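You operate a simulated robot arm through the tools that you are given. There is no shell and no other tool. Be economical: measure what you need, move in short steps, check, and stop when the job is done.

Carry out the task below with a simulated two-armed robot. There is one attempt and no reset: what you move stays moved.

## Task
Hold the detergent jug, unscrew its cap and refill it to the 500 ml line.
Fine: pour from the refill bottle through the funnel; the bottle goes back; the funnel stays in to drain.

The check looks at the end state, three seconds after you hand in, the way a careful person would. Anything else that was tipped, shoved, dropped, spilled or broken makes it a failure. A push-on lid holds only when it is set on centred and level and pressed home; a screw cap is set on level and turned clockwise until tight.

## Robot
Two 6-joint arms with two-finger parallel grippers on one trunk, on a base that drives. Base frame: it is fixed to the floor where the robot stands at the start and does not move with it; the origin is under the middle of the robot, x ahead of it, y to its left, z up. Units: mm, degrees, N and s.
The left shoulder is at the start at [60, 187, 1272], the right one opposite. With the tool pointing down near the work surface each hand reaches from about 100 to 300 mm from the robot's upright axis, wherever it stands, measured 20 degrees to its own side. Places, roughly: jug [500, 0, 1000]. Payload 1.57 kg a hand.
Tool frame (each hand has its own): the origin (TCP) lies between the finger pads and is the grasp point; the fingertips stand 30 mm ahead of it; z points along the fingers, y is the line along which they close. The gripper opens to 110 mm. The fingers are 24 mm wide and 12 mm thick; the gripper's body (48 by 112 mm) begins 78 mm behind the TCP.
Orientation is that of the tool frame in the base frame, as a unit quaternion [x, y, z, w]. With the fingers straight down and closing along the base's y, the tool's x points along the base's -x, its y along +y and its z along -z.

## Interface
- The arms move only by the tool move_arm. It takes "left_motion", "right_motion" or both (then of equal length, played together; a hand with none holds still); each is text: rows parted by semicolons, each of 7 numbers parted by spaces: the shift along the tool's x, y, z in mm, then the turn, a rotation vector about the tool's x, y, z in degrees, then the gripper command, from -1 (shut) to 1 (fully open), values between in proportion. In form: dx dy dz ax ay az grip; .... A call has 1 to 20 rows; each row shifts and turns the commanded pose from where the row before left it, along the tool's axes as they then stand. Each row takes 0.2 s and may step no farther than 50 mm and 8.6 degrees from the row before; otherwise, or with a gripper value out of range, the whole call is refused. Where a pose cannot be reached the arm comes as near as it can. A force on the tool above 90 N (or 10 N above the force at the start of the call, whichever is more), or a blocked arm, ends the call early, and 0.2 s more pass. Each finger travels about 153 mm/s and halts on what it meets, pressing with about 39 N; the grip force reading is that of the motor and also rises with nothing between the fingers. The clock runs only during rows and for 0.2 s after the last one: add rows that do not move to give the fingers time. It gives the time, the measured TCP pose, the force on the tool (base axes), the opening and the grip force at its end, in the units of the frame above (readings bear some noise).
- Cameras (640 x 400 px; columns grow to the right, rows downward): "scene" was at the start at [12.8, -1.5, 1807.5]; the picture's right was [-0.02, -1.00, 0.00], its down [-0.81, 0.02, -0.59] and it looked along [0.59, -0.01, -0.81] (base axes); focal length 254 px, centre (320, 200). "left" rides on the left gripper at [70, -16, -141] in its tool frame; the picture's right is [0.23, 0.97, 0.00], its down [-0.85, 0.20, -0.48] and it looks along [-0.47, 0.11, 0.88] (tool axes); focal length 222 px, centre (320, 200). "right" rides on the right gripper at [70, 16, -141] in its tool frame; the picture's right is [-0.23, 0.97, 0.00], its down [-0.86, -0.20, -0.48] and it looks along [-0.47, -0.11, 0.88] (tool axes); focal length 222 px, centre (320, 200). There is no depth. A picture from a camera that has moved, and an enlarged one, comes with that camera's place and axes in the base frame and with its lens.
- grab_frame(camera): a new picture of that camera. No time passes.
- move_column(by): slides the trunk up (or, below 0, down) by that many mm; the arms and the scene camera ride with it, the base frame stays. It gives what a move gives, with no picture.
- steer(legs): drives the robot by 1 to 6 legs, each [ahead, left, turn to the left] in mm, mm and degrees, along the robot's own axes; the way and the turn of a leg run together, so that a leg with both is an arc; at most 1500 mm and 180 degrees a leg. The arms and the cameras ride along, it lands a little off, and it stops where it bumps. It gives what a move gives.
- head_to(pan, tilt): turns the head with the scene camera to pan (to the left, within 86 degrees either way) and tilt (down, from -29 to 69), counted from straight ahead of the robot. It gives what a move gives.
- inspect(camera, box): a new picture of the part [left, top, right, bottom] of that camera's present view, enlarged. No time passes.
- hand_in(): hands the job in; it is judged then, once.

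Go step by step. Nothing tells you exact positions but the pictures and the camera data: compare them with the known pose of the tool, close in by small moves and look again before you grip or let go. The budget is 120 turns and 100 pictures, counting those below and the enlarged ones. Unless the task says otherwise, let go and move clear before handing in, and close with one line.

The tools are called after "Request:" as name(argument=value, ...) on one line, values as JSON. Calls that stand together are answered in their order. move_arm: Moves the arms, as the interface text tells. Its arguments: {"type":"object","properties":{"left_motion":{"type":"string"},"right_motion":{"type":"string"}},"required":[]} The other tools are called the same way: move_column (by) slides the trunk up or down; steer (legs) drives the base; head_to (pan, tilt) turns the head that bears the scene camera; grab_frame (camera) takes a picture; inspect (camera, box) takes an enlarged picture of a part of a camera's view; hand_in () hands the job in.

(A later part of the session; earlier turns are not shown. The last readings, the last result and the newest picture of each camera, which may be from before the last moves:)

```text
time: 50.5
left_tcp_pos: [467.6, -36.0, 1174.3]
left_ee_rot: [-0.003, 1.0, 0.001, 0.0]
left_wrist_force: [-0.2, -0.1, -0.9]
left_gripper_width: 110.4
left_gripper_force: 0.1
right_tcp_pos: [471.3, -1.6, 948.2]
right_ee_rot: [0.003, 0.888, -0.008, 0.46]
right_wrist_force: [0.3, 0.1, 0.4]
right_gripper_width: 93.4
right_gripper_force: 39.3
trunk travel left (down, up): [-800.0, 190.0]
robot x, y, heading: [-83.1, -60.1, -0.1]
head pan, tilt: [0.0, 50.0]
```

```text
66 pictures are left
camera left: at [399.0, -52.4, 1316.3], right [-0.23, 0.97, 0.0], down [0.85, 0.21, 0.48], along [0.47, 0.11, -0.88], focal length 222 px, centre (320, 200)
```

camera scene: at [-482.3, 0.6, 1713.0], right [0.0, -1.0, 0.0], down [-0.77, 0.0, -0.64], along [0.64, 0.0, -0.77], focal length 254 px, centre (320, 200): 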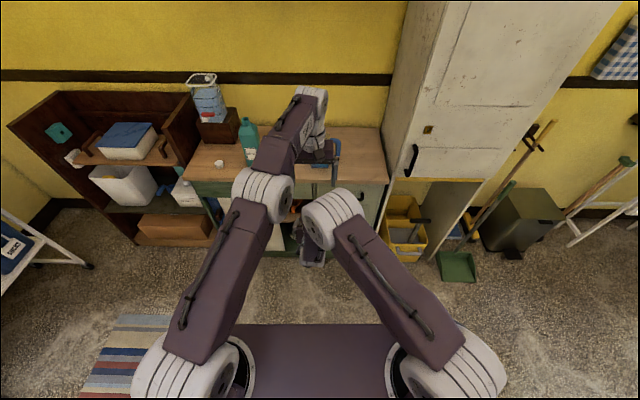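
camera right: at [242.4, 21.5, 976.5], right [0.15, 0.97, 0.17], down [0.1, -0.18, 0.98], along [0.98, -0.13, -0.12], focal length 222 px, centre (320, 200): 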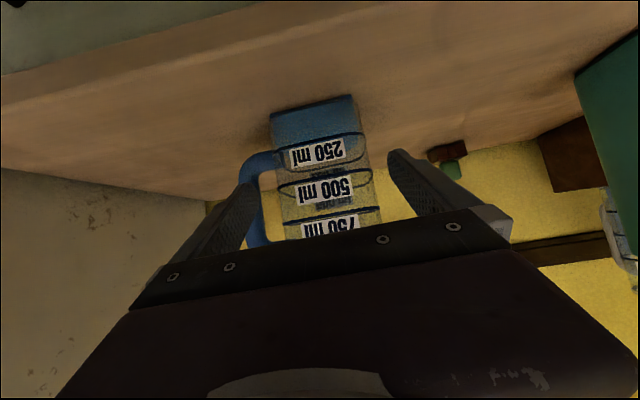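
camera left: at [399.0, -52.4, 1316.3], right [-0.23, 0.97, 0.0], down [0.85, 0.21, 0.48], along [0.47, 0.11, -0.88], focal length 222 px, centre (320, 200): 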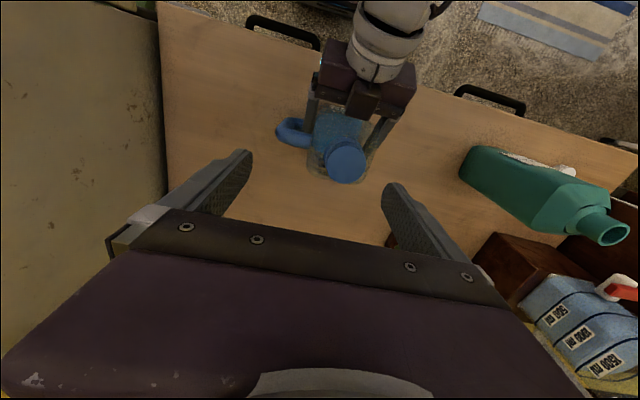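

Jug held (93.4 mm, 39 N). Cap centre ≈ (477, −2). I bring the left hand over it, pre-turn clockwise to gain unscrewing range, and narrow the opening.

Request:
move_arm(left_motion="-3.3 11.3 18 0 0 0 0.8;-3.3 11.3 18 0 0 0 0.6;-3.3 11.3 18 0 0 0 0.4;0 0 0 0 0 8.6 0.4;0 0 0 0 0 8.6 0.4;0 0 0 0 0 8.6 0.4;0 0 0 0 0 8.6 0.4;0 0 0 0 0 8.6 0.4;0 0 0 0 0 8.6 0.4;0 0 0 0 0 8.6 0.4;0 0 0 0 0 8.6 0.4;0 0 0 0 0 8.6 0.4;0 0 0 0 0 8.6 0.4")

Request:
grab_frame(camera="left")

Request:
grab_frame(camera="scene")

```text
time: 53.3
left_tcp_pos: [476.8, -0.2, 1120.0]
left_ee_rot: [0.68, 0.733, 0.001, -0.001]
left_wrist_force: [-0.5, -0.5, 0.3]
left_gripper_width: 76.9
left_gripper_force: 0.2
right_tcp_pos: [470.8, 0.2, 948.7]
right_ee_rot: [0.003, 0.888, -0.009, 0.461]
right_wrist_force: [-0.6, 1.0, 3.7]
right_gripper_width: 93.3
right_gripper_force: 38.9
trunk travel left (down, up): [-800.0, 190.0]
robot x, y, heading: [-86.4, -63.4, 0.0]
head pan, tilt: [0.0, 50.0]
```

```text
65 pictures are left
camera left: at [456.7, 67.0, 1262.7], right [0.95, 0.3, 0.0], down [0.26, -0.84, 0.48], along [0.14, -0.46, -0.88], focal length 222 px, centre (320, 200)
```

left: 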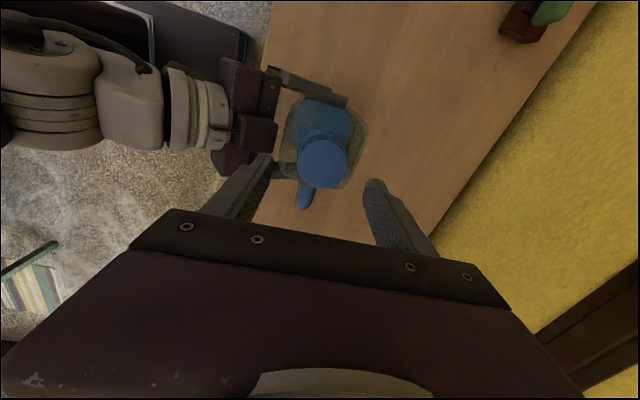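

```text
64 pictures are left
camera scene: at [-68.6, -59.7, 1713.0], right [0.0, -1.0, 0.0], down [-0.77, 0.0, -0.64], along [0.64, 0.0, -0.77], focal length 254 px, centre (320, 200)
```

scene: 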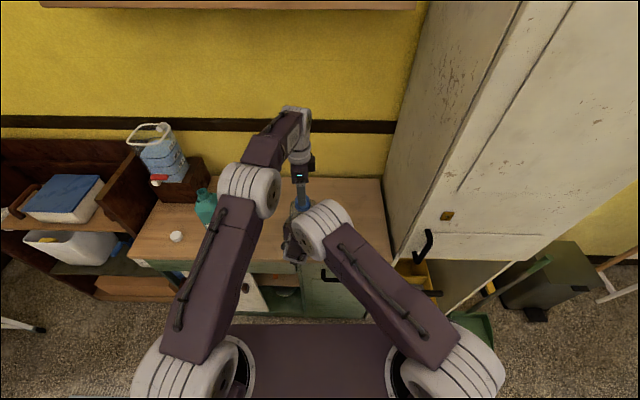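

Cap centre is confirmed at ≈(478, 1), right under the hand. I descend to grip height and close on the cap.

Request:
move_arm(left_motion="0 0 18 0 0 0 0.4;0 0 18 0 0 0 0.4;0 0 17 0 0 0 0.4;0 0 0 0 0 0 0.1;0 0 0 0 0 0 -1;0 0 0 0 0 0 -1")

Request:
grab_frame(camera="left")

```text
time: 54.7
left_tcp_pos: [478.1, -0.7, 1067.6]
left_ee_rot: [0.679, 0.734, 0.002, 0.0]
left_wrist_force: [15.4, 2.1, -3.5]
left_gripper_width: 47.1
left_gripper_force: 38.8
right_tcp_pos: [471.2, -1.7, 949.1]
right_ee_rot: [0.003, 0.888, -0.008, 0.461]
right_wrist_force: [-15.3, 0.2, 11.0]
right_gripper_width: 93.4
right_gripper_force: 38.9
trunk travel left (down, up): [-800.0, 190.0]
robot x, y, heading: [-88.3, -61.0, 0.0]
head pan, tilt: [0.0, 50.0]
```

```text
63 pictures are left
camera left: at [456.8, 67.6, 1210.1], right [0.95, 0.3, 0.01], down [0.26, -0.84, 0.48], along [0.15, -0.45, -0.88], focal length 222 px, centre (320, 200)
```

left: 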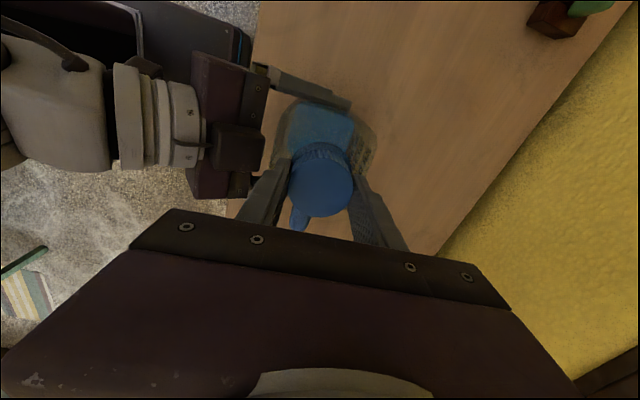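

Cap gripped (47 mm). I ease the sideways strain by 1 mm and unscrew counter-clockwise.

Request:
move_arm(left_motion="0 1 0 0 0 0 -1;0 0 0 0 0 -8.6 -1;0 0 0 0 0 -8.6 -1;0 0 -0.1 0 0 -8.6 -1;0 0 -0.1 0 0 -8.6 -1;0 0 -0.1 0 0 -8.6 -1;0 0 -0.1 0 0 -8.6 -1;0 0 -0.1 0 0 -8.6 -1;0 0 -0.1 0 0 -8.6 -1;0 0 -0.1 0 0 -8.6 -1;0 0 -0.1 0 0 -8.6 -1;0 0 -0.1 0 0 -8.6 -1;0 0 -0.1 0 0 -8.6 -1;0 0 -0.1 0 0 -8.6 -1;0 0 -0.1 0 0 -8.6 -1;0 0 -0.1 0 0 -8.6 -1;0 0 -0.1 0 0 -8.6 -1;0 0 -0.1 0 0 -8.6 -1;0 0 -0.1 0 0 -8.6 -1;0 0 -0.1 0 0 -8.6 -1")

Request:
grab_frame(camera="left")

```text
time: 58.9
left_tcp_pos: [477.6, -0.4, 1069.7]
left_ee_rot: [-0.63, 0.777, 0.0, 0.001]
left_wrist_force: [2.5, 14.8, 0.6]
left_gripper_width: 46.8
left_gripper_force: 39.2
right_tcp_pos: [472.4, -1.3, 948.3]
right_ee_rot: [0.003, 0.888, -0.009, 0.46]
right_wrist_force: [-5.6, -14.4, 2.6]
right_gripper_width: 93.8
right_gripper_force: 39.0
trunk travel left (down, up): [-800.0, 190.0]
robot x, y, heading: [-85.2, -61.7, -0.1]
head pan, tilt: [0.0, 50.0]
```

```text
62 pictures are left
camera left: at [479.8, -72.9, 1211.1], right [-1.0, -0.02, 0.0], down [-0.02, 0.88, 0.48], along [-0.01, 0.48, -0.88], focal length 222 px, centre (320, 200)
```

left: 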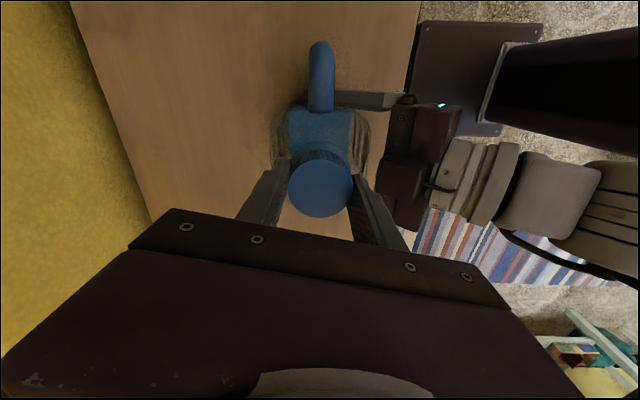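

Turned ~163° with the jug steady. I continue as far as the wrist goes.

Request:
move_arm(left_motion="0 0 -0.1 0 0 -8.6 -1;0 0 -0.1 0 0 -8.6 -1;0 0 -0.1 0 0 -8.6 -1;0 0 -0.1 0 0 -8.6 -1;0 0 -0.1 0 0 -8.6 -1;0 0 -0.1 0 0 -8.6 -1;0 0 -0.1 0 0 -8.6 -1;0 0 -0.1 0 0 -8.6 -1;0 0 -0.1 0 0 -8.6 -1;0 0 -0.1 0 0 -8.6 -1;0 0 -0.1 0 0 -8.6 -1;0 0 -0.1 0 0 -8.6 -1")

```text
time: 61.4
left_tcp_pos: [477.4, 53.4, 1074.2]
left_ee_rot: [0.995, -0.088, 0.015, 0.052]
left_wrist_force: [-6.5, -27.9, 13.6]
left_gripper_width: 47.9
left_gripper_force: 39.1
left hand out of reach, approached as far as the arm can: row 10, 11, 12
right_tcp_pos: [467.8, 19.3, 952.7]
right_ee_rot: [-0.028, 0.885, -0.001, 0.464]
right_wrist_force: [2.6, 27.9, -2.2]
right_gripper_width: 103.4
right_gripper_force: 38.8
trunk travel left (down, up): [-800.0, 190.0]
robot x, y, heading: [-82.6, -59.8, 0.3]
head pan, tilt: [0.0, 50.0]
stopped in row 12 (right hand): the force on the tool passed its limit (the readings are from after the stop); the commanded pose is now the measured one
```

The wrist ran out of range and dragged sideways. I look at the state at once.

Request:
grab_frame(camera="left")

Request:
grab_frame(camera="right")

Request:
inspect(camera="scene", box=[160, 80, 400, 300])

```text
61 pictures are left
camera left: at [547.0, 73.6, 1215.0], right [0.05, -0.99, 0.11], down [-0.89, 0.0, 0.46], along [-0.46, -0.12, -0.88], focal length 222 px, centre (320, 200)
```

left: 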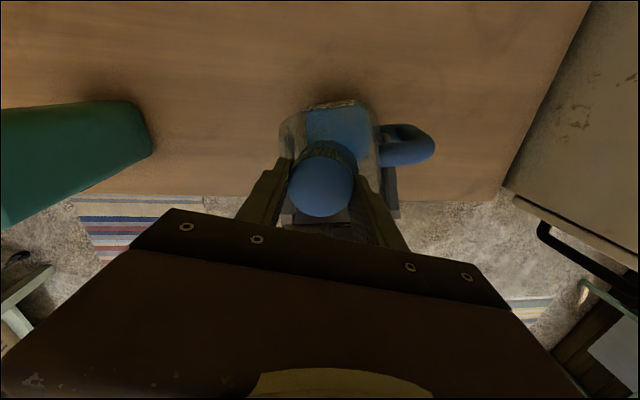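

```text
60 pictures are left
camera right: at [311.4, 29.7, 974.9], right [0.08, 0.98, 0.16], down [0.1, -0.17, 0.98], along [0.99, -0.06, -0.11], focal length 222 px, centre (320, 200)
```

right: 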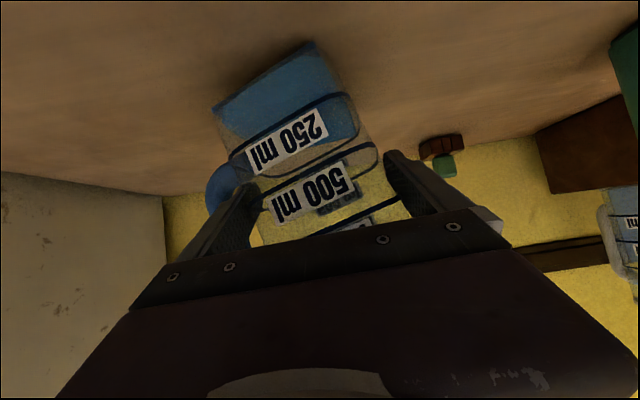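

```text
1.82 times, centred on (280, 190) of scene
camera zoom: at [-72.3, -56.9, 1713.1], right [0.0, -1.0, 0.0], down [-0.76, 0.0, -0.64], along [0.64, 0.0, -0.76], focal length 461 px, centre (393, 218)
```

zoom: 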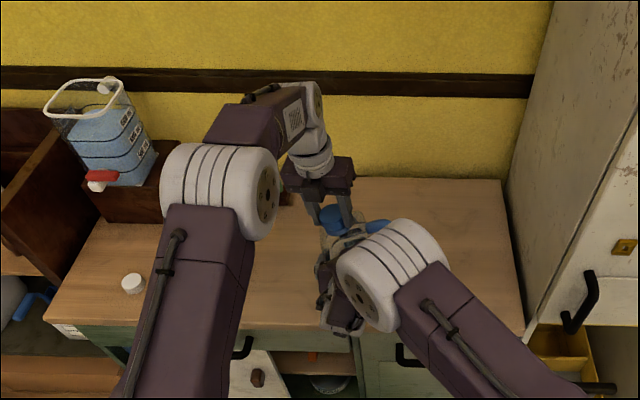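

The jug leans ~15° toward +y but is still held by both hands and capped. I reverse that drag: both hands back together, untilting and undoing the last ~20° of twist.

Request:
move_arm(left_motion="2.3 6.35 0.8 0.76 0 2.5 -1;2.3 6.35 0.8 0.76 0 2.5 -1;2.3 6.35 0.8 0.76 0 2.5 -1;2.3 6.35 0.8 0.76 0 2.5 -1", right_motion="0.12 -2.5 0.7 0.29 0.07 0.35 -1;0.12 -2.5 0.7 0.29 0.07 0.35 -1;0.12 -2.5 0.7 0.29 0.07 0.35 -1;0.12 -2.5 0.7 0.29 0.07 0.35 -1")

Request:
grab_frame(camera="right")

```text
time: 62.4
left_tcp_pos: [480.1, 30.4, 1071.7]
left_ee_rot: [0.985, -0.172, 0.022, 0.021]
left_wrist_force: [2.5, -18.4, 18.8]
left_gripper_width: 47.3
left_gripper_force: 39.3
right_tcp_pos: [467.9, 6.5, 950.6]
right_ee_rot: [-0.008, 0.887, -0.006, 0.462]
right_wrist_force: [-7.4, 23.8, 4.4]
right_gripper_width: 100.2
right_gripper_force: 38.7
trunk travel left (down, up): [-800.0, 190.0]
robot x, y, heading: [-85.0, -58.0, 0.1]
head pan, tilt: [0.0, 50.0]
```

```text
58 pictures are left
camera right: at [312.9, 21.7, 973.9], right [0.12, 0.98, 0.17], down [0.1, -0.18, 0.98], along [0.99, -0.1, -0.12], focal length 222 px, centre (320, 200)
```

right: 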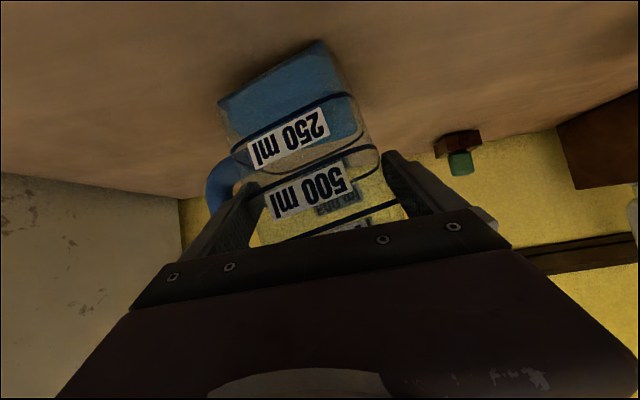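

Request:
move_arm(left_motion="2.2 5.6 0.2 0.35 -0.6 2 -1;2.2 5.6 0.2 0.35 -0.6 2 -1;2.2 5.6 0.2 0.35 -0.6 2 -1;2.2 5.6 0.2 0.35 -0.6 2 -1;2 5.6 0.2 0.35 -0.6 2 -1;0 0 0 0 0 0 -1", right_motion="-0.1 -1.6 0.9 0.24 0.06 0.28 -1;-0.1 -1.6 0.9 0.24 0.06 0.28 -1;-0.1 -1.6 0.9 0.24 0.06 0.28 -1;-0.1 -1.6 0.9 0.24 0.06 0.28 -1;-0.1 -1.6 0.9 0.24 0.06 0.28 -1;0 0 0 0 0 0 -1")

Request:
grab_frame(camera="right")

Request:
grab_frame(camera="left")

```text
time: 63.8
left_tcp_pos: [480.6, 1.1, 1067.7]
left_ee_rot: [0.966, -0.258, -0.004, -0.002]
left_wrist_force: [2.3, 3.6, -1.4]
left_gripper_width: 46.8
left_gripper_force: 38.7
right_tcp_pos: [475.8, -3.9, 946.5]
right_ee_rot: [0.01, 0.889, -0.009, 0.457]
right_wrist_force: [-2.1, -4.3, -2.0]
right_gripper_width: 94.5
right_gripper_force: 38.8
trunk travel left (down, up): [-800.0, 190.0]
robot x, y, heading: [-85.0, -60.1, 0.2]
head pan, tilt: [0.0, 50.0]
```

```text
57 pictures are left
camera right: at [322.0, 16.9, 970.4], right [0.16, 0.97, 0.18], down [0.1, -0.19, 0.98], along [0.98, -0.14, -0.13], focal length 222 px, centre (320, 200)
```

right: 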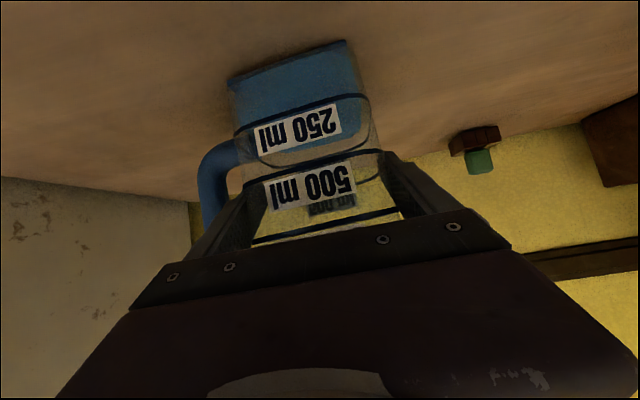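

```text
56 pictures are left
camera left: at [551.8, -20.2, 1209.5], right [-0.29, -0.96, 0.0], down [-0.84, 0.25, 0.48], along [-0.46, 0.14, -0.87], focal length 222 px, centre (320, 200)
```

left: 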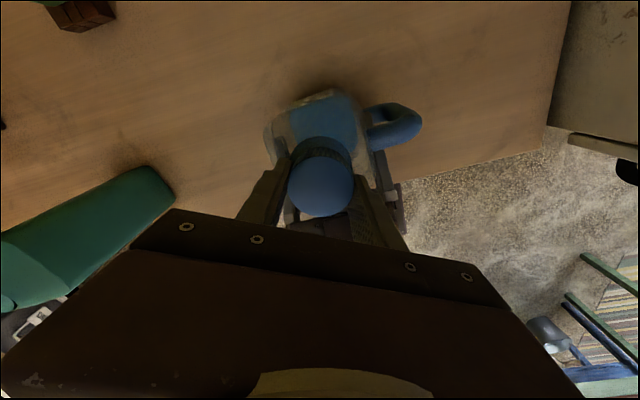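

The jug stands upright again and is properly gripped. I release the cap, rise, and swing the left hand back clockwise for a second turn.

Request:
move_arm(left_motion="0 0 0 0 0 0 0.1;0 0 0 0 0 0 0.4;0 0 0 0 0 0 0.4;0 0 -30 0 0 0 0.4;0 0 0 0 0 8.6 0.4;0 0 0 0 0 8.6 0.4;0 0 0 0 0 8.6 0.4;0 0 0 0 0 8.6 0.4;0 0 0 0 0 8.6 0.4;0 0 0 0 0 8.6 0.4;0 0 0 0 0 8.6 0.4;0 0 0 0 0 8.6 0.4;0 0 0 0 0 8.6 0.4;0 0 0 0 0 8.6 0.4;0 0 0 0 0 8.6 0.4;0 0 0 0 0 8.6 0.4;0 0 0 0 0 8.6 0.4;0 0 0 0 0 8.6 0.4;0 0 0 0 0 8.6 0.4;0 0 0 0 0 8.6 0.4")

Request:
move_arm(left_motion="0 0 0 0 0 8.6 0.4;0 0 0 0 0 8.6 0.4;0 0 0 0 0 8.6 0.4;0 0 0 0 0 8.6 0.4;0 0 0 0 0 8.6 0.4;0 0 0 0 0 8.6 0.4;0 0 0 0 0 8.6 0.4;0 0 0 0 0 8.6 0.4;0 0 0 0 0 8.6 0.4;0 0 0 0 0 8.6 0.4;0 0 0 0 0 8.6 0.4")

Request:
grab_frame(camera="left")

```text
time: 68.0
left_tcp_pos: [483.3, 0.3, 1098.6]
left_ee_rot: [-0.107, 0.994, 0.003, -0.001]
left_wrist_force: [-0.2, 0.0, 0.1]
left_gripper_width: 77.1
left_gripper_force: 0.3
right_tcp_pos: [476.5, -1.8, 946.6]
right_ee_rot: [0.01, 0.889, -0.01, 0.457]
right_wrist_force: [-0.5, 0.0, -3.2]
right_gripper_width: 94.3
right_gripper_force: 39.5
trunk travel left (down, up): [-800.0, 190.0]
robot x, y, heading: [-85.7, -58.9, 0.1]
head pan, tilt: [0.0, 50.0]
```

```text
time: 70.4
left_tcp_pos: [482.7, 0.3, 1098.1]
left_ee_rot: [0.657, 0.754, 0.001, -0.004]
left_wrist_force: [-1.0, -0.1, -0.4]
left_gripper_width: 77.0
left_gripper_force: 0.1
right_tcp_pos: [477.8, -2.2, 948.5]
right_ee_rot: [0.01, 0.889, -0.01, 0.457]
right_wrist_force: [-0.4, -0.3, -4.0]
right_gripper_width: 93.9
right_gripper_force: 39.1
trunk travel left (down, up): [-800.0, 190.0]
robot x, y, heading: [-83.9, -58.5, 0.1]
head pan, tilt: [0.0, 50.0]
```

```text
55 pictures are left
camera left: at [458.1, 66.8, 1241.1], right [0.93, 0.36, 0.0], down [0.31, -0.82, 0.47], along [0.17, -0.44, -0.88], focal length 222 px, centre (320, 200)
```

left: 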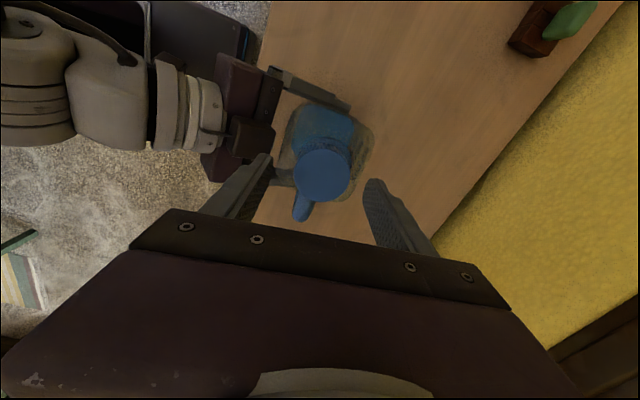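

Request:
move_arm(left_motion="1.5 1.5 14 0 0 0 0.4;0 0 14 0 0 0 0.4;0 0 0 0 0 0 0.1;0 0 0 0 0 0 -1;0 0 0 0 0 0 -1")

Request:
move_arm(left_motion="0 0 0 0 0 -8.6 -1;0 0 -0.1 0 0 -8.6 -1;0 0 -0.1 0 0 -8.6 -1;0 0 -0.1 0 0 -8.6 -1;0 0 -0.1 0 0 -8.6 -1;0 0 -0.1 0 0 -8.6 -1;0 0 -0.1 0 0 -8.6 -1;0 0 -0.1 0 0 -8.6 -1;0 0 -0.1 0 0 -8.6 -1;0 0 -0.1 0 0 -8.6 -1;0 0 -0.1 0 0 -8.6 -1;0 0 -0.1 0 0 -8.6 -1;0 0 -0.1 0 0 -8.6 -1;0 0 -0.1 0 0 -8.6 -1;0 0 -0.1 0 0 -8.6 -1;0 0 -0.1 0 0 -8.6 -1;0 0 -0.1 0 0 -8.6 -1;0 0 -0.1 0 0 -8.6 -1;0 0 -0.1 0 0 -8.6 -1;0 0 -0.1 0 0 -8.6 -1")

```text
time: 71.6
left_tcp_pos: [484.5, 3.3, 1071.1]
left_ee_rot: [0.657, 0.754, 0.001, -0.003]
left_wrist_force: [-0.2, 0.5, -1.2]
left_gripper_width: 46.8
left_gripper_force: 39.3
right_tcp_pos: [475.9, -3.2, 947.0]
right_ee_rot: [0.009, 0.889, -0.009, 0.458]
right_wrist_force: [-0.5, -0.9, -2.8]
right_gripper_width: 94.1
right_gripper_force: 38.1
trunk travel left (down, up): [-800.0, 190.0]
robot x, y, heading: [-81.4, -61.2, 0.2]
head pan, tilt: [0.0, 50.0]
```

```text
time: 75.8
left_tcp_pos: [484.3, 1.2, 1073.3]
left_ee_rot: [-0.707, 0.707, 0.001, 0.0]
left_wrist_force: [7.4, -22.6, 0.2]
left_gripper_width: 46.9
left_gripper_force: 39.2
right_tcp_pos: [475.9, -3.1, 946.2]
right_ee_rot: [0.009, 0.889, -0.01, 0.458]
right_wrist_force: [-6.1, 22.9, -3.7]
right_gripper_width: 94.2
right_gripper_force: 39.5
trunk travel left (down, up): [-800.0, 190.0]
robot x, y, heading: [-82.3, -57.6, 0.2]
head pan, tilt: [0.0, 50.0]
```

Turned another 172°. A bit more (to −140°, within range), then a small test lift.

Request:
move_arm(left_motion="0 0 -0.1 0 0 -8.6 -1;0 0 -0.1 0 0 -8.6 -1;0 0 -0.1 0 0 -8.6 -1;0 0 -0.1 0 0 -8.6 -1;0 0 -0.1 0 0 -8.6 -1;0 0 -0.1 0 0 -8.6 -1;0 0 -1 0 0 0 -1;0 0 -1 0 0 0 -1;0 0 -1 0 0 0 -1")

Request:
inspect(camera="right", box=[160, 0, 480, 240])

```text
time: 77.8
left_tcp_pos: [483.5, 3.0, 1074.9]
left_ee_rot: [0.944, -0.329, -0.003, -0.001]
left_wrist_force: [8.4, -12.0, -8.9]
left_gripper_width: 46.5
left_gripper_force: 39.4
right_tcp_pos: [478.6, -4.6, 947.3]
right_ee_rot: [0.011, 0.889, -0.009, 0.458]
right_wrist_force: [-8.8, 12.3, 6.5]
right_gripper_width: 94.6
right_gripper_force: 38.7
trunk travel left (down, up): [-800.0, 190.0]
robot x, y, heading: [-85.7, -59.4, 0.2]
head pan, tilt: [0.0, 50.0]
```

```text
1.67 times, centred on (320, 120) of right
camera zoom: at [322.6, 17.6, 971.2], right [0.16, 0.97, 0.18], down [0.1, -0.2, 0.98], along [0.98, -0.14, -0.13], focal length 370 px, centre (320, 333)
```

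zoom: 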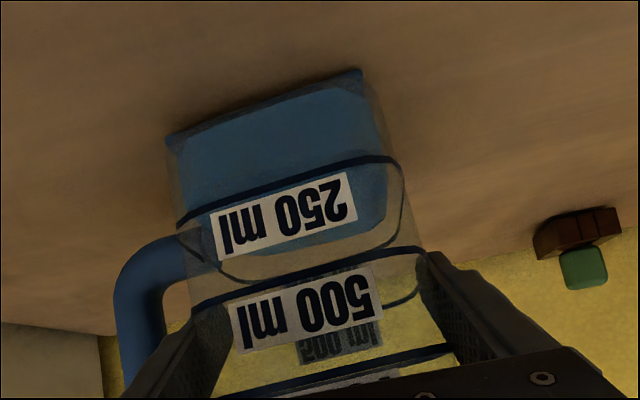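

Still threaded (−9 N resisting). I regrip for another round.

Request:
move_arm(left_motion="0 0 0 0 0 0 0.1;0 0 0 0 0 0 0.4;0 0 0 0 0 0 0.4;0 0 -28 0 0 0 0.4;0 0 0 0 0 8.6 0.4;0 0 0 0 0 8.6 0.4;0 0 0 0 0 8.6 0.4;0 0 0 0 0 8.6 0.4;0 0 0 0 0 8.6 0.4;0 0 0 0 0 8.6 0.4;0 0 0 0 0 8.6 0.4;0 0 0 0 0 8.6 0.4;0 0 0 0 0 8.6 0.4;0 0 0 0 0 8.6 0.4;0 0 0 0 0 8.6 0.4;0 0 0 0 0 8.6 0.4;0 0 0 0 0 8.6 0.4;0 0 0 0 0 8.6 0.4;0 0 0 0 0 8.6 0.4;0 0 0 0 0 8.6 0.4")

Request:
move_arm(left_motion="0 0 0 0 0 8.6 0.4;0 0 0 0 0 8.6 0.4;0 0 0 0 0 8.6 0.4;0 0 0 0 0 8.6 0.4;0 0 0 0 0 8.6 0.4;0 0 0 0 0 8.6 0.4;0 0 0 0 0 8.6 0.4;0 0 0 0 0 8.6 0.4;0 0 0 0 0 8.6 0.4;0 0 0 0 0 8.6 0.4")

Request:
grab_frame(camera="left")

```text
time: 82.0
left_tcp_pos: [484.6, 3.3, 1103.7]
left_ee_rot: [-0.033, 0.999, 0.002, -0.002]
left_wrist_force: [0.2, 0.1, 0.0]
left_gripper_width: 77.0
left_gripper_force: 0.0
right_tcp_pos: [476.7, -3.2, 947.5]
right_ee_rot: [0.01, 0.889, -0.009, 0.457]
right_wrist_force: [0.1, -0.3, -2.9]
right_gripper_width: 93.6
right_gripper_force: 39.2
trunk travel left (down, up): [-800.0, 190.0]
robot x, y, heading: [-85.6, -61.9, -0.0]
head pan, tilt: [0.0, 50.0]
```

```text
time: 84.2
left_tcp_pos: [483.9, 2.5, 1104.3]
left_ee_rot: [0.658, 0.753, 0.0, -0.004]
left_wrist_force: [0.2, -0.2, -1.2]
left_gripper_width: 77.0
left_gripper_force: 0.0
right_tcp_pos: [476.6, -3.7, 947.6]
right_ee_rot: [0.009, 0.889, -0.009, 0.458]
right_wrist_force: [0.1, 0.4, -3.3]
right_gripper_width: 94.0
right_gripper_force: 39.2
trunk travel left (down, up): [-800.0, 190.0]
robot x, y, heading: [-85.2, -61.4, 0.1]
head pan, tilt: [0.0, 50.0]
```

```text
53 pictures are left
camera left: at [459.4, 68.9, 1246.4], right [0.93, 0.36, 0.0], down [0.31, -0.82, 0.47], along [0.17, -0.44, -0.88], focal length 222 px, centre (320, 200)
```

left: 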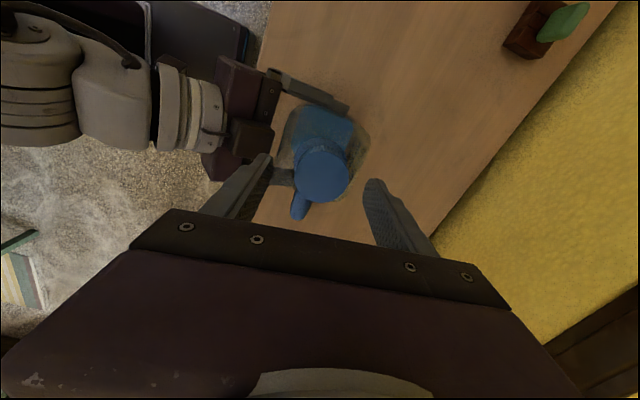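

Request:
move_arm(left_motion="1 1 15.5 0 0 0 0.4;0 0 15.5 0 0 0 0.4;0 0 0 0 0 0 0.1;0 0 0 0 0 0 -1;0 0 0 0 0 0 -1")

Request:
move_arm(left_motion="0 0 0 0 0 -8.6 -1;0 0 -0.1 0 0 -8.6 -1;0 0 -0.1 0 0 -8.6 -1;0 0 -0.1 0 0 -8.6 -1;0 0 -0.1 0 0 -8.6 -1;0 0 -0.1 0 0 -8.6 -1;0 0 -0.1 0 0 -8.6 -1;0 0 -0.1 0 0 -8.6 -1;0 0 -0.1 0 0 -8.6 -1;0 0 -0.1 0 0 -8.6 -1;0 0 -0.1 0 0 -8.6 -1;0 0 -0.1 0 0 -8.6 -1;0 0 -0.1 0 0 -8.6 -1;0 0 -0.1 0 0 -8.6 -1;0 0 -0.1 0 0 -8.6 -1;0 0 -0.1 0 0 -8.6 -1;0 0 -0.1 0 0 -8.6 -1;0 0 -0.1 0 0 -8.6 -1;0 0 -0.1 0 0 -8.6 -1;0 0 -0.1 0 0 -8.6 -1")

Request:
move_arm(left_motion="0 0 -0.1 0 0 -8.6 -1;0 0 -0.1 0 0 -8.6 -1;0 0 -0.1 0 0 -8.6 -1;0 0 -0.1 0 0 -8.6 -1;0 0 -0.1 0 0 -8.6 -1;0 0 -1 0 0 0 -1;0 0 -1 0 0 0 -1;0 0 -1 0 0 0 -1;0 0 -1 0 0 0 -1")

```text
time: 85.4
left_tcp_pos: [484.8, 3.3, 1073.0]
left_ee_rot: [0.656, 0.754, 0.0, -0.002]
left_wrist_force: [-1.0, 0.5, 0.2]
left_gripper_width: 46.4
left_gripper_force: 38.9
right_tcp_pos: [477.0, -2.2, 946.3]
right_ee_rot: [0.01, 0.889, -0.01, 0.457]
right_wrist_force: [0.3, 0.4, -2.9]
right_gripper_width: 93.5
right_gripper_force: 38.5
trunk travel left (down, up): [-800.0, 190.0]
robot x, y, heading: [-82.5, -58.4, -0.3]
head pan, tilt: [0.0, 50.0]
```

```text
time: 89.6
left_tcp_pos: [484.6, 2.2, 1075.3]
left_ee_rot: [-0.707, 0.708, 0.0, 0.001]
left_wrist_force: [13.0, -23.6, 8.6]
left_gripper_width: 46.7
left_gripper_force: 39.4
right_tcp_pos: [476.7, -1.4, 945.3]
right_ee_rot: [0.007, 0.89, -0.009, 0.457]
right_wrist_force: [-13.0, 24.7, -11.1]
right_gripper_width: 96.2
right_gripper_force: 38.4
trunk travel left (down, up): [-800.0, 190.0]
robot x, y, heading: [-82.7, -57.7, -0.2]
head pan, tilt: [0.0, 50.0]
```

```text
time: 91.6
left_tcp_pos: [482.9, 5.3, 1078.8]
left_ee_rot: [0.917, -0.399, -0.004, -0.002]
left_wrist_force: [10.4, -12.6, -7.8]
left_gripper_width: 46.4
left_gripper_force: 39.0
right_tcp_pos: [477.7, -2.3, 947.5]
right_ee_rot: [0.01, 0.888, -0.009, 0.459]
right_wrist_force: [-11.5, 13.9, 4.6]
right_gripper_width: 96.3
right_gripper_force: 38.7
trunk travel left (down, up): [-800.0, 190.0]
robot x, y, heading: [-84.2, -63.2, 0.2]
head pan, tilt: [0.0, 50.0]
```

Still resisting; the right grip width grew to 96, so I check whether the jug is twisting.

Request:
grab_frame(camera="left")

Request:
grab_frame(camera="right")

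```text
52 pictures are left
camera left: at [545.2, -36.7, 1220.1], right [-0.56, -0.83, 0.0], down [-0.73, 0.49, 0.49], along [-0.4, 0.27, -0.87], focal length 222 px, centre (320, 200)
```

left: 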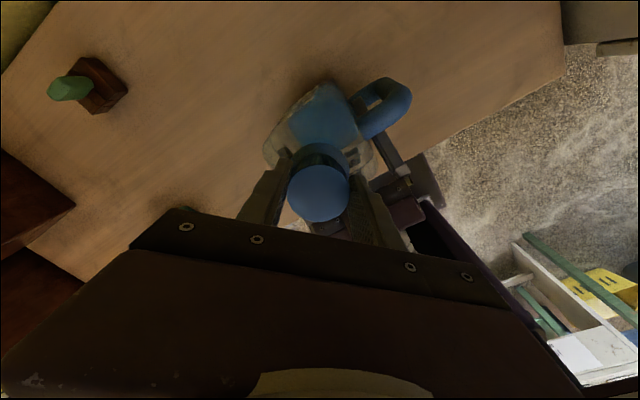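

```text
51 pictures are left
camera right: at [322.8, 17.7, 971.5], right [0.16, 0.97, 0.18], down [0.1, -0.2, 0.98], along [0.98, -0.14, -0.13], focal length 222 px, centre (320, 200)
```

right: 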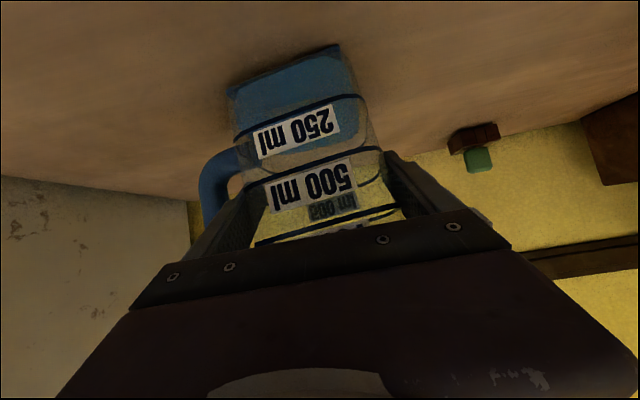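

Jug only slightly strained. Cap turned ~675° so far; I swing back again and check how far it has risen.

Request:
move_arm(left_motion="0 0 3 0 0 0 -1;0 0 0 0 0 0 0.1;0 0 0 0 0 0 0.4;0 0 0 0 0 0 0.4;0 0 -28 0 0 0 0.4;0 0 0 0 0 8.6 0.4;0 0 0 0 0 8.6 0.4;0 0 0 0 0 8.6 0.4;0 0 0 0 0 8.6 0.4;0 0 0 0 0 8.6 0.4;0 0 0 0 0 8.6 0.4;0 0 0 0 0 8.6 0.4;0 0 0 0 0 8.6 0.4;0 0 0 0 0 8.6 0.4;0 0 0 0 0 8.6 0.4;0 0 0 0 0 8.6 0.4;0 0 0 0 0 8.6 0.4;0 0 0 0 0 8.6 0.4;0 0 0 0 0 8.6 0.4")

Request:
move_arm(left_motion="0 0 0 0 0 8.6 0.4;0 0 0 0 0 8.6 0.4;0 0 0 0 0 8.6 0.4;0 0 0 0 0 8.6 0.4;0 0 0 0 0 8.6 0.4;0 0 0 0 0 8.6 0.4;0 0 0 0 0 8.6 0.4;0 0 0 0 0 8.6 0.4;0 0 0 0 0 8.6 0.4;0 0 0 0 0 8.6 0.4;0 0 0 0 0 8.6 0.4")

Request:
inspect(camera="left", box=[220, 80, 420, 240])

Request:
inspect(camera="scene", box=[240, 140, 380, 260])

```text
time: 95.6
left_tcp_pos: [485.5, 3.4, 1105.6]
left_ee_rot: [-0.107, 0.994, 0.003, -0.001]
left_wrist_force: [0.6, -0.2, 0.1]
left_gripper_width: 77.1
left_gripper_force: 0.2
right_tcp_pos: [476.2, -3.8, 947.6]
right_ee_rot: [0.009, 0.889, -0.009, 0.457]
right_wrist_force: [-0.8, 0.4, -3.6]
right_gripper_width: 94.6
right_gripper_force: 39.1
trunk travel left (down, up): [-800.0, 190.0]
robot x, y, heading: [-85.2, -55.3, 0.2]
head pan, tilt: [0.0, 50.0]
```

```text
time: 98.0
left_tcp_pos: [484.1, 2.7, 1105.2]
left_ee_rot: [0.658, 0.753, 0.0, -0.003]
left_wrist_force: [-0.5, 0.1, -0.2]
left_gripper_width: 77.0
left_gripper_force: 0.0
right_tcp_pos: [477.3, -3.1, 947.1]
right_ee_rot: [0.008, 0.889, -0.009, 0.458]
right_wrist_force: [0.5, -0.9, -3.4]
right_gripper_width: 94.6
right_gripper_force: 38.9
trunk travel left (down, up): [-800.0, 190.0]
robot x, y, heading: [-81.5, -60.6, 0.3]
head pan, tilt: [0.0, 50.0]
```

```text
2.50 times, centred on (320, 160) of left
camera zoom: at [460.5, 69.8, 1247.1], right [0.93, 0.36, 0.0], down [0.31, -0.82, 0.47], along [0.17, -0.44, -0.88], focal length 555 px, centre (320, 300)
```

zoom: 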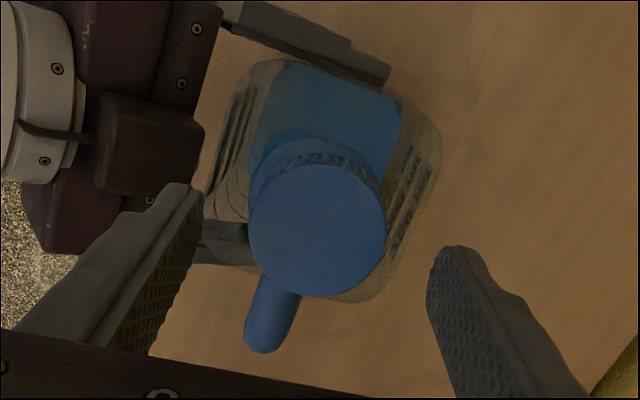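

```text
3.33 times, centred on (310, 200) of scene
camera zoom: at [-67.4, -59.6, 1713.0], right [0.0, -1.0, 0.0], down [-0.77, 0.0, -0.64], along [0.64, 0.0, -0.77], focal length 846 px, centre (353, 200)
```

zoom: 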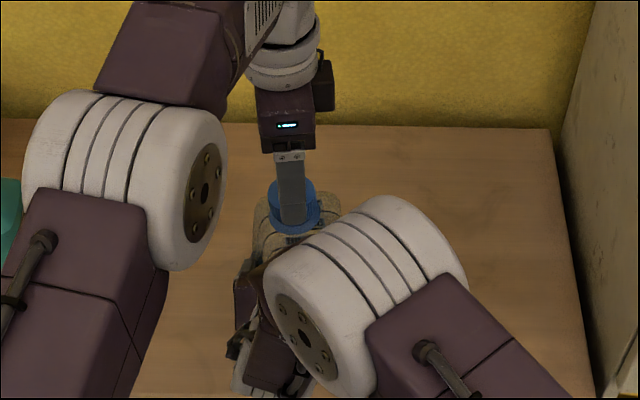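

Cap seems a few mm up. One more round.

Request:
move_arm(left_motion="0 0.5 15 0 0 0 0.4;0 0 15 0 0 0 0.4;0 0 0 0 0 0 0.1;0 0 0 0 0 0 -1;0 0 0 0 0 0 -1")

Request:
move_arm(left_motion="0 0 0 0 0 -8.6 -1;0 0 -0.1 0 0 -8.6 -1;0 0 -0.1 0 0 -8.6 -1;0 0 -0.1 0 0 -8.6 -1;0 0 -0.1 0 0 -8.6 -1;0 0 -0.1 0 0 -8.6 -1;0 0 -0.1 0 0 -8.6 -1;0 0 -0.1 0 0 -8.6 -1;0 0 -0.1 0 0 -8.6 -1;0 0 -0.1 0 0 -8.6 -1;0 0 -0.1 0 0 -8.6 -1;0 0 -0.1 0 0 -8.6 -1;0 0 -0.1 0 0 -8.6 -1;0 0 -0.1 0 0 -8.6 -1;0 0 -0.1 0 0 -8.6 -1;0 0 -0.1 0 0 -8.6 -1;0 0 -0.1 0 0 -8.6 -1;0 0 -0.1 0 0 -8.6 -1;0 0 -0.1 0 0 -8.6 -1;0 0 -0.1 0 0 -8.6 -1")

Request:
move_arm(left_motion="0 0 -0.1 0 0 -8.6 -1;0 0 -0.1 0 0 -8.6 -1;0 0 -0.1 0 0 -8.6 -1;0 0 -0.1 0 0 -8.6 -1;0 0 -0.1 0 0 -8.6 -1;0 0 -1 0 0 0 -1;0 0 -1 0 0 0 -1;0 0 -1 0 0 0 -1;0 0 -1 0 0 0 -1")

```text
time: 99.2
left_tcp_pos: [484.7, 3.5, 1074.1]
left_ee_rot: [0.657, 0.754, 0.0, -0.003]
left_wrist_force: [-0.4, 0.2, 0.5]
left_gripper_width: 46.8
left_gripper_force: 38.9
right_tcp_pos: [476.2, -3.1, 947.9]
right_ee_rot: [0.01, 0.889, -0.01, 0.458]
right_wrist_force: [1.1, 0.5, -3.0]
right_gripper_width: 94.5
right_gripper_force: 38.6
trunk travel left (down, up): [-800.0, 190.0]
robot x, y, heading: [-84.0, -61.9, -0.0]
head pan, tilt: [0.0, 50.0]
```

```text
time: 103.4
left_tcp_pos: [484.9, 3.3, 1076.9]
left_ee_rot: [0.708, -0.707, -0.002, 0.001]
left_wrist_force: [3.1, -21.1, -0.1]
left_gripper_width: 46.5
left_gripper_force: 39.2
right_tcp_pos: [477.0, -3.6, 946.7]
right_ee_rot: [0.008, 0.889, -0.008, 0.458]
right_wrist_force: [-2.2, 21.9, -3.0]
right_gripper_width: 94.0
right_gripper_force: 39.1
trunk travel left (down, up): [-800.0, 190.0]
robot x, y, heading: [-84.2, -64.7, 0.2]
head pan, tilt: [0.0, 50.0]
```

```text
time: 105.4
left_tcp_pos: [485.6, 4.6, 1079.7]
left_ee_rot: [0.917, -0.398, -0.004, -0.002]
left_wrist_force: [6.1, -15.4, -9.7]
left_gripper_width: 46.5
left_gripper_force: 38.9
right_tcp_pos: [475.5, -3.5, 946.6]
right_ee_rot: [0.01, 0.889, -0.009, 0.459]
right_wrist_force: [-6.3, 14.8, 5.9]
right_gripper_width: 94.5
right_gripper_force: 38.9
trunk travel left (down, up): [-800.0, 190.0]
robot x, y, heading: [-84.4, -59.3, 0.0]
head pan, tilt: [0.0, 50.0]
```

Request:
move_arm(left_motion="0 0 -1 0 0 0 -1;0 0 -1 0 0 0 -1;0 0 -1 0 0 0 -1;0 0 0 0 0 0 -1")

Request:
inspect(camera="right", box=[160, 0, 480, 240])

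Request:
inspect(camera="left", box=[220, 60, 440, 240])

```text
time: 106.4
left_tcp_pos: [485.0, 4.0, 1082.8]
left_ee_rot: [0.917, -0.4, -0.002, -0.002]
left_wrist_force: [1.5, -6.1, -1.0]
left_gripper_width: 46.5
left_gripper_force: 38.5
right_tcp_pos: [475.7, -4.0, 945.9]
right_ee_rot: [0.01, 0.889, -0.009, 0.457]
right_wrist_force: [-0.1, 5.9, -1.1]
right_gripper_width: 94.5
right_gripper_force: 39.5
trunk travel left (down, up): [-800.0, 190.0]
robot x, y, heading: [-86.8, -59.5, -0.1]
head pan, tilt: [0.0, 50.0]
```

```text
1.67 times, centred on (320, 120) of right
camera zoom: at [321.8, 17.1, 970.3], right [0.16, 0.97, 0.18], down [0.1, -0.19, 0.98], along [0.98, -0.14, -0.13], focal length 370 px, centre (320, 333)
```

zoom: 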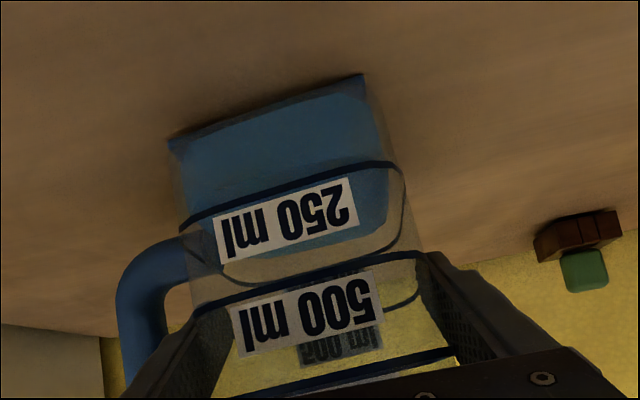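

```text
2.22 times, centred on (330, 150) of left
camera zoom: at [545.9, -36.6, 1225.8], right [-0.56, -0.83, 0.0], down [-0.73, 0.49, 0.48], along [-0.4, 0.27, -0.88], focal length 494 px, centre (298, 311)
```

zoom: 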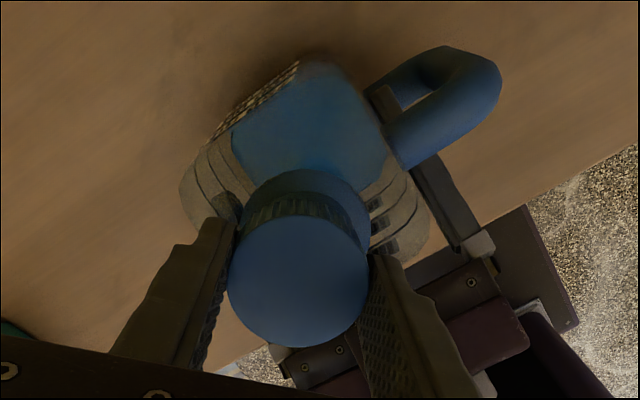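

The resistance vanished — the cap has either come free or slipped. I lift 25 mm slowly and look.

Request:
move_arm(left_motion="0 0 -4 0 0 0 -1;0 0 -5 0 0 0 -1;0 0 -8 0 0 0 -1;0 0 -8 0 0 0 -1")

Request:
inspect(camera="left", box=[220, 60, 440, 240])

```text
time: 107.4
left_tcp_pos: [484.4, 4.3, 1109.4]
left_ee_rot: [0.917, -0.4, -0.002, -0.001]
left_wrist_force: [-0.7, -0.3, -0.4]
left_gripper_width: 46.8
left_gripper_force: 39.1
right_tcp_pos: [475.4, -3.1, 946.4]
right_ee_rot: [0.009, 0.889, -0.009, 0.458]
right_wrist_force: [0.3, 0.2, -2.7]
right_gripper_width: 94.0
right_gripper_force: 38.7
trunk travel left (down, up): [-800.0, 190.0]
robot x, y, heading: [-88.8, -63.2, 0.2]
head pan, tilt: [0.0, 50.0]
```

```text
2.22 times, centred on (330, 150) of left
camera zoom: at [545.4, -36.8, 1250.5], right [-0.56, -0.83, 0.0], down [-0.73, 0.49, 0.48], along [-0.4, 0.27, -0.88], focal length 494 px, centre (298, 311)
```

zoom: 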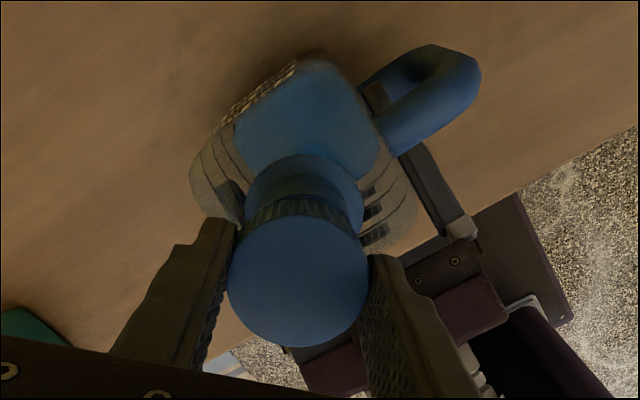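

The cap is off. I rotate the left hand back, then carry the cap to free counter space at about (440, 150).

Request:
move_arm(left_motion="0 0 -15 0 0 8.6 -1;0 0 0 0 0 8.6 -1;0 0 0 0 0 8.6 -1;0 0 0 0 0 8.6 -1;0 0 0 0 0 8.6 -1;0 0 0 0 0 8.6 -1;0 0 0 0 0 8.6 -1;0 0 0 0 0 8.6 -1;0 0 0 0 0 8.6 -1;0 0 0 0 0 8.6 -1;0 0 0 0 0 8.6 -1;0 0 0 0 0 8.6 -1;0 0 0 0 0 8.6 -1;0 0 0 0 0 8.6 -1;0 0 0 0 0 8.6 -1;0 0 0 0 0 3.9 -1;11 36.5 0 0 0 0 -1;11 36.5 0 0 0 0 -1;11 36.5 0 0 0 0 -1;11 36.5 0 0 0 0 -1")

Request:
grab_frame(camera="left")

```text
time: 111.6
left_tcp_pos: [441.7, 151.8, 1125.5]
left_ee_rot: [-0.001, 1.0, 0.002, -0.002]
left_wrist_force: [0.0, 0.5, 0.3]
left_gripper_width: 47.0
left_gripper_force: 38.8
right_tcp_pos: [475.9, -2.5, 947.5]
right_ee_rot: [0.009, 0.889, -0.009, 0.458]
right_wrist_force: [0.9, 0.7, -2.8]
right_gripper_width: 93.7
right_gripper_force: 39.0
trunk travel left (down, up): [-800.0, 190.0]
robot x, y, heading: [-83.1, -56.9, 0.1]
head pan, tilt: [0.0, 50.0]
```

```text
45 pictures are left
camera left: at [372.7, 134.9, 1267.6], right [-0.23, 0.97, 0.0], down [0.86, 0.2, 0.48], along [0.46, 0.11, -0.88], focal length 222 px, centre (320, 200)
```

left: 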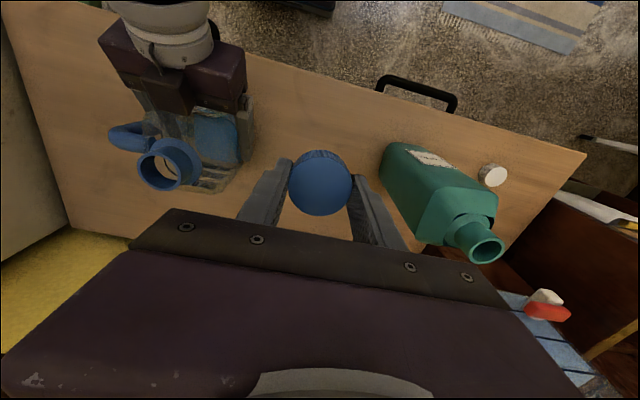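

The jug's open mouth is visible at ≈(476, 6). I lower the cap to the counter.

Request:
move_arm(left_motion="0 0 21.5 0 0 0 -1;0 0 21.5 0 0 0 -1;0 0 21.5 0 0 0 -1;0 0 21.5 0 0 0 -1;0 0 21.5 0 0 0 -1;0 0 21.5 0 0 0 -1;0 0 21.5 0 0 0 -1;0 0 21.5 0 0 0 -1;0 0 21.5 0 0 0 -1;0 0 21.5 0 0 0 -1")

Request:
grab_frame(camera="left")

```text
time: 113.8
left_tcp_pos: [439.9, 150.5, 907.8]
left_ee_rot: [0.0, 1.0, 0.003, -0.001]
left_wrist_force: [-0.6, -0.4, -0.5]
left_gripper_width: 46.5
left_gripper_force: 38.6
right_tcp_pos: [476.3, -2.1, 946.2]
right_ee_rot: [0.01, 0.889, -0.01, 0.458]
right_wrist_force: [0.1, 0.4, -3.8]
right_gripper_width: 93.8
right_gripper_force: 38.7
trunk travel left (down, up): [-800.0, 190.0]
robot x, y, heading: [-84.5, -57.8, 0.1]
head pan, tilt: [0.0, 50.0]
```

```text
44 pictures are left
camera left: at [372.2, 133.7, 1051.2], right [-0.23, 0.97, 0.0], down [0.86, 0.2, 0.48], along [0.46, 0.11, -0.88], focal length 222 px, centre (320, 200)
```

left: 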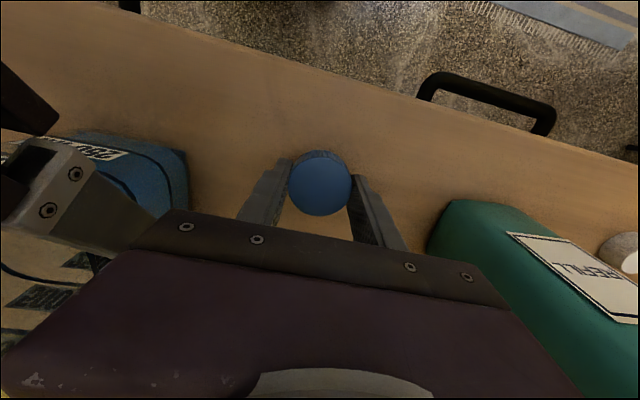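

Request:
move_arm(left_motion="0 0 2 0 0 0 -1;0 0 2 0 0 0 -1;0 0 2 0 0 0 -1;0 0 0 0 0 0 -1")

```text
time: 114.8
left_tcp_pos: [439.6, 148.6, 903.1]
left_ee_rot: [0.0, 1.0, 0.002, -0.002]
left_wrist_force: [-0.6, -0.6, -0.1]
left_gripper_width: 46.6
left_gripper_force: 39.3
right_tcp_pos: [474.8, -3.4, 945.8]
right_ee_rot: [0.01, 0.889, -0.01, 0.458]
right_wrist_force: [0.6, 0.4, -3.1]
right_gripper_width: 93.8
right_gripper_force: 39.3
trunk travel left (down, up): [-800.0, 190.0]
robot x, y, heading: [-89.1, -62.6, 0.1]
head pan, tilt: [0.0, 50.0]
```

Request:
move_arm(left_motion="0 0 1.5 0 0 0 -1;0 0 1.5 0 0 0 -1;0 0 0 0 0 0 -1")

```text
time: 115.6
left_tcp_pos: [439.7, 150.3, 901.0]
left_ee_rot: [0.0, 1.0, 0.002, -0.002]
left_wrist_force: [0.4, -0.4, -0.8]
left_gripper_width: 46.7
left_gripper_force: 39.2
right_tcp_pos: [475.8, -3.9, 946.1]
right_ee_rot: [0.009, 0.889, -0.009, 0.458]
right_wrist_force: [0.0, 0.5, -2.4]
right_gripper_width: 93.5
right_gripper_force: 39.1
trunk travel left (down, up): [-800.0, 190.0]
robot x, y, heading: [-90.4, -60.9, 0.2]
head pan, tilt: [0.0, 50.0]
```

Request:
move_arm(left_motion="0 0 1.5 0 0 0 -1;0 0 1.5 0 0 0 -1;0 0 1.5 0 0 0 -1;0 0 0 0 0 0 -1")

```text
time: 116.6
left_tcp_pos: [440.6, 151.2, 896.8]
left_ee_rot: [0.0, 1.0, 0.001, -0.002]
left_wrist_force: [-0.1, 0.3, -0.4]
left_gripper_width: 46.7
left_gripper_force: 38.9
right_tcp_pos: [476.5, -4.2, 946.5]
right_ee_rot: [0.01, 0.889, -0.009, 0.458]
right_wrist_force: [-0.1, -0.2, -2.5]
right_gripper_width: 93.7
right_gripper_force: 39.2
trunk travel left (down, up): [-800.0, 190.0]
robot x, y, heading: [-84.3, -62.7, 0.1]
head pan, tilt: [0.0, 50.0]
```

Request:
move_arm(left_motion="0 0 1.5 0 0 0 -1;0 0 1.5 0 0 0 -1;0 0 1.5 0 0 0 -1;0 0 0 0 0 0 -1")

Request:
inspect(camera="left", box=[220, 120, 440, 260])

```text
time: 117.6
left_tcp_pos: [440.5, 150.7, 891.9]
left_ee_rot: [0.0, 1.0, 0.001, -0.002]
left_wrist_force: [-0.1, -0.1, 0.0]
left_gripper_width: 46.7
left_gripper_force: 39.0
right_tcp_pos: [476.2, -3.8, 946.7]
right_ee_rot: [0.009, 0.889, -0.009, 0.457]
right_wrist_force: [0.0, 0.6, -3.3]
right_gripper_width: 93.7
right_gripper_force: 39.4
trunk travel left (down, up): [-800.0, 190.0]
robot x, y, heading: [-88.4, -60.4, 0.1]
head pan, tilt: [0.0, 50.0]
```

```text
2.86 times, centred on (330, 190) of left
camera zoom: at [372.1, 133.9, 1033.7], right [-0.23, 0.97, 0.01], down [0.86, 0.2, 0.48], along [0.46, 0.11, -0.88], focal length 635 px, centre (291, 229)
```

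zoom: 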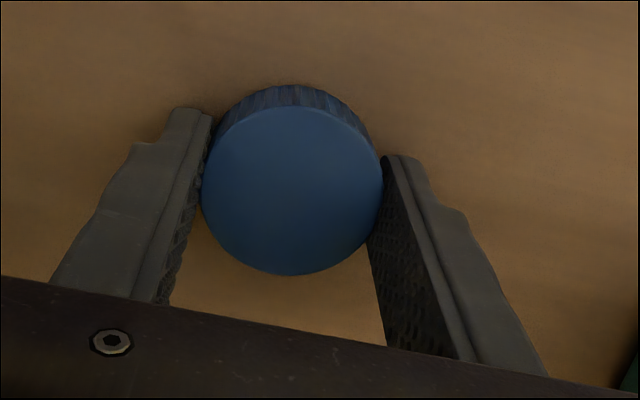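

Request:
move_arm(left_motion="0 0 1 0 0 0 -1;0 0 1 0 0 0 -1;0 0 1 0 0 0 -1;0 0 1 0 0 0 -1;0 0 0 0 0 0 -1")

```text
time: 118.8
left_tcp_pos: [439.9, 150.4, 889.8]
left_ee_rot: [0.001, 1.0, 0.003, 0.001]
left_wrist_force: [2.7, 3.5, 20.6]
left_gripper_width: 46.8
left_gripper_force: 39.1
right_tcp_pos: [475.2, -3.4, 948.1]
right_ee_rot: [0.009, 0.889, -0.009, 0.459]
right_wrist_force: [-0.5, 1.4, -3.5]
right_gripper_width: 93.4
right_gripper_force: 38.9
trunk travel left (down, up): [-800.0, 190.0]
robot x, y, heading: [-83.8, -61.4, 0.1]
head pan, tilt: [0.0, 50.0]
```

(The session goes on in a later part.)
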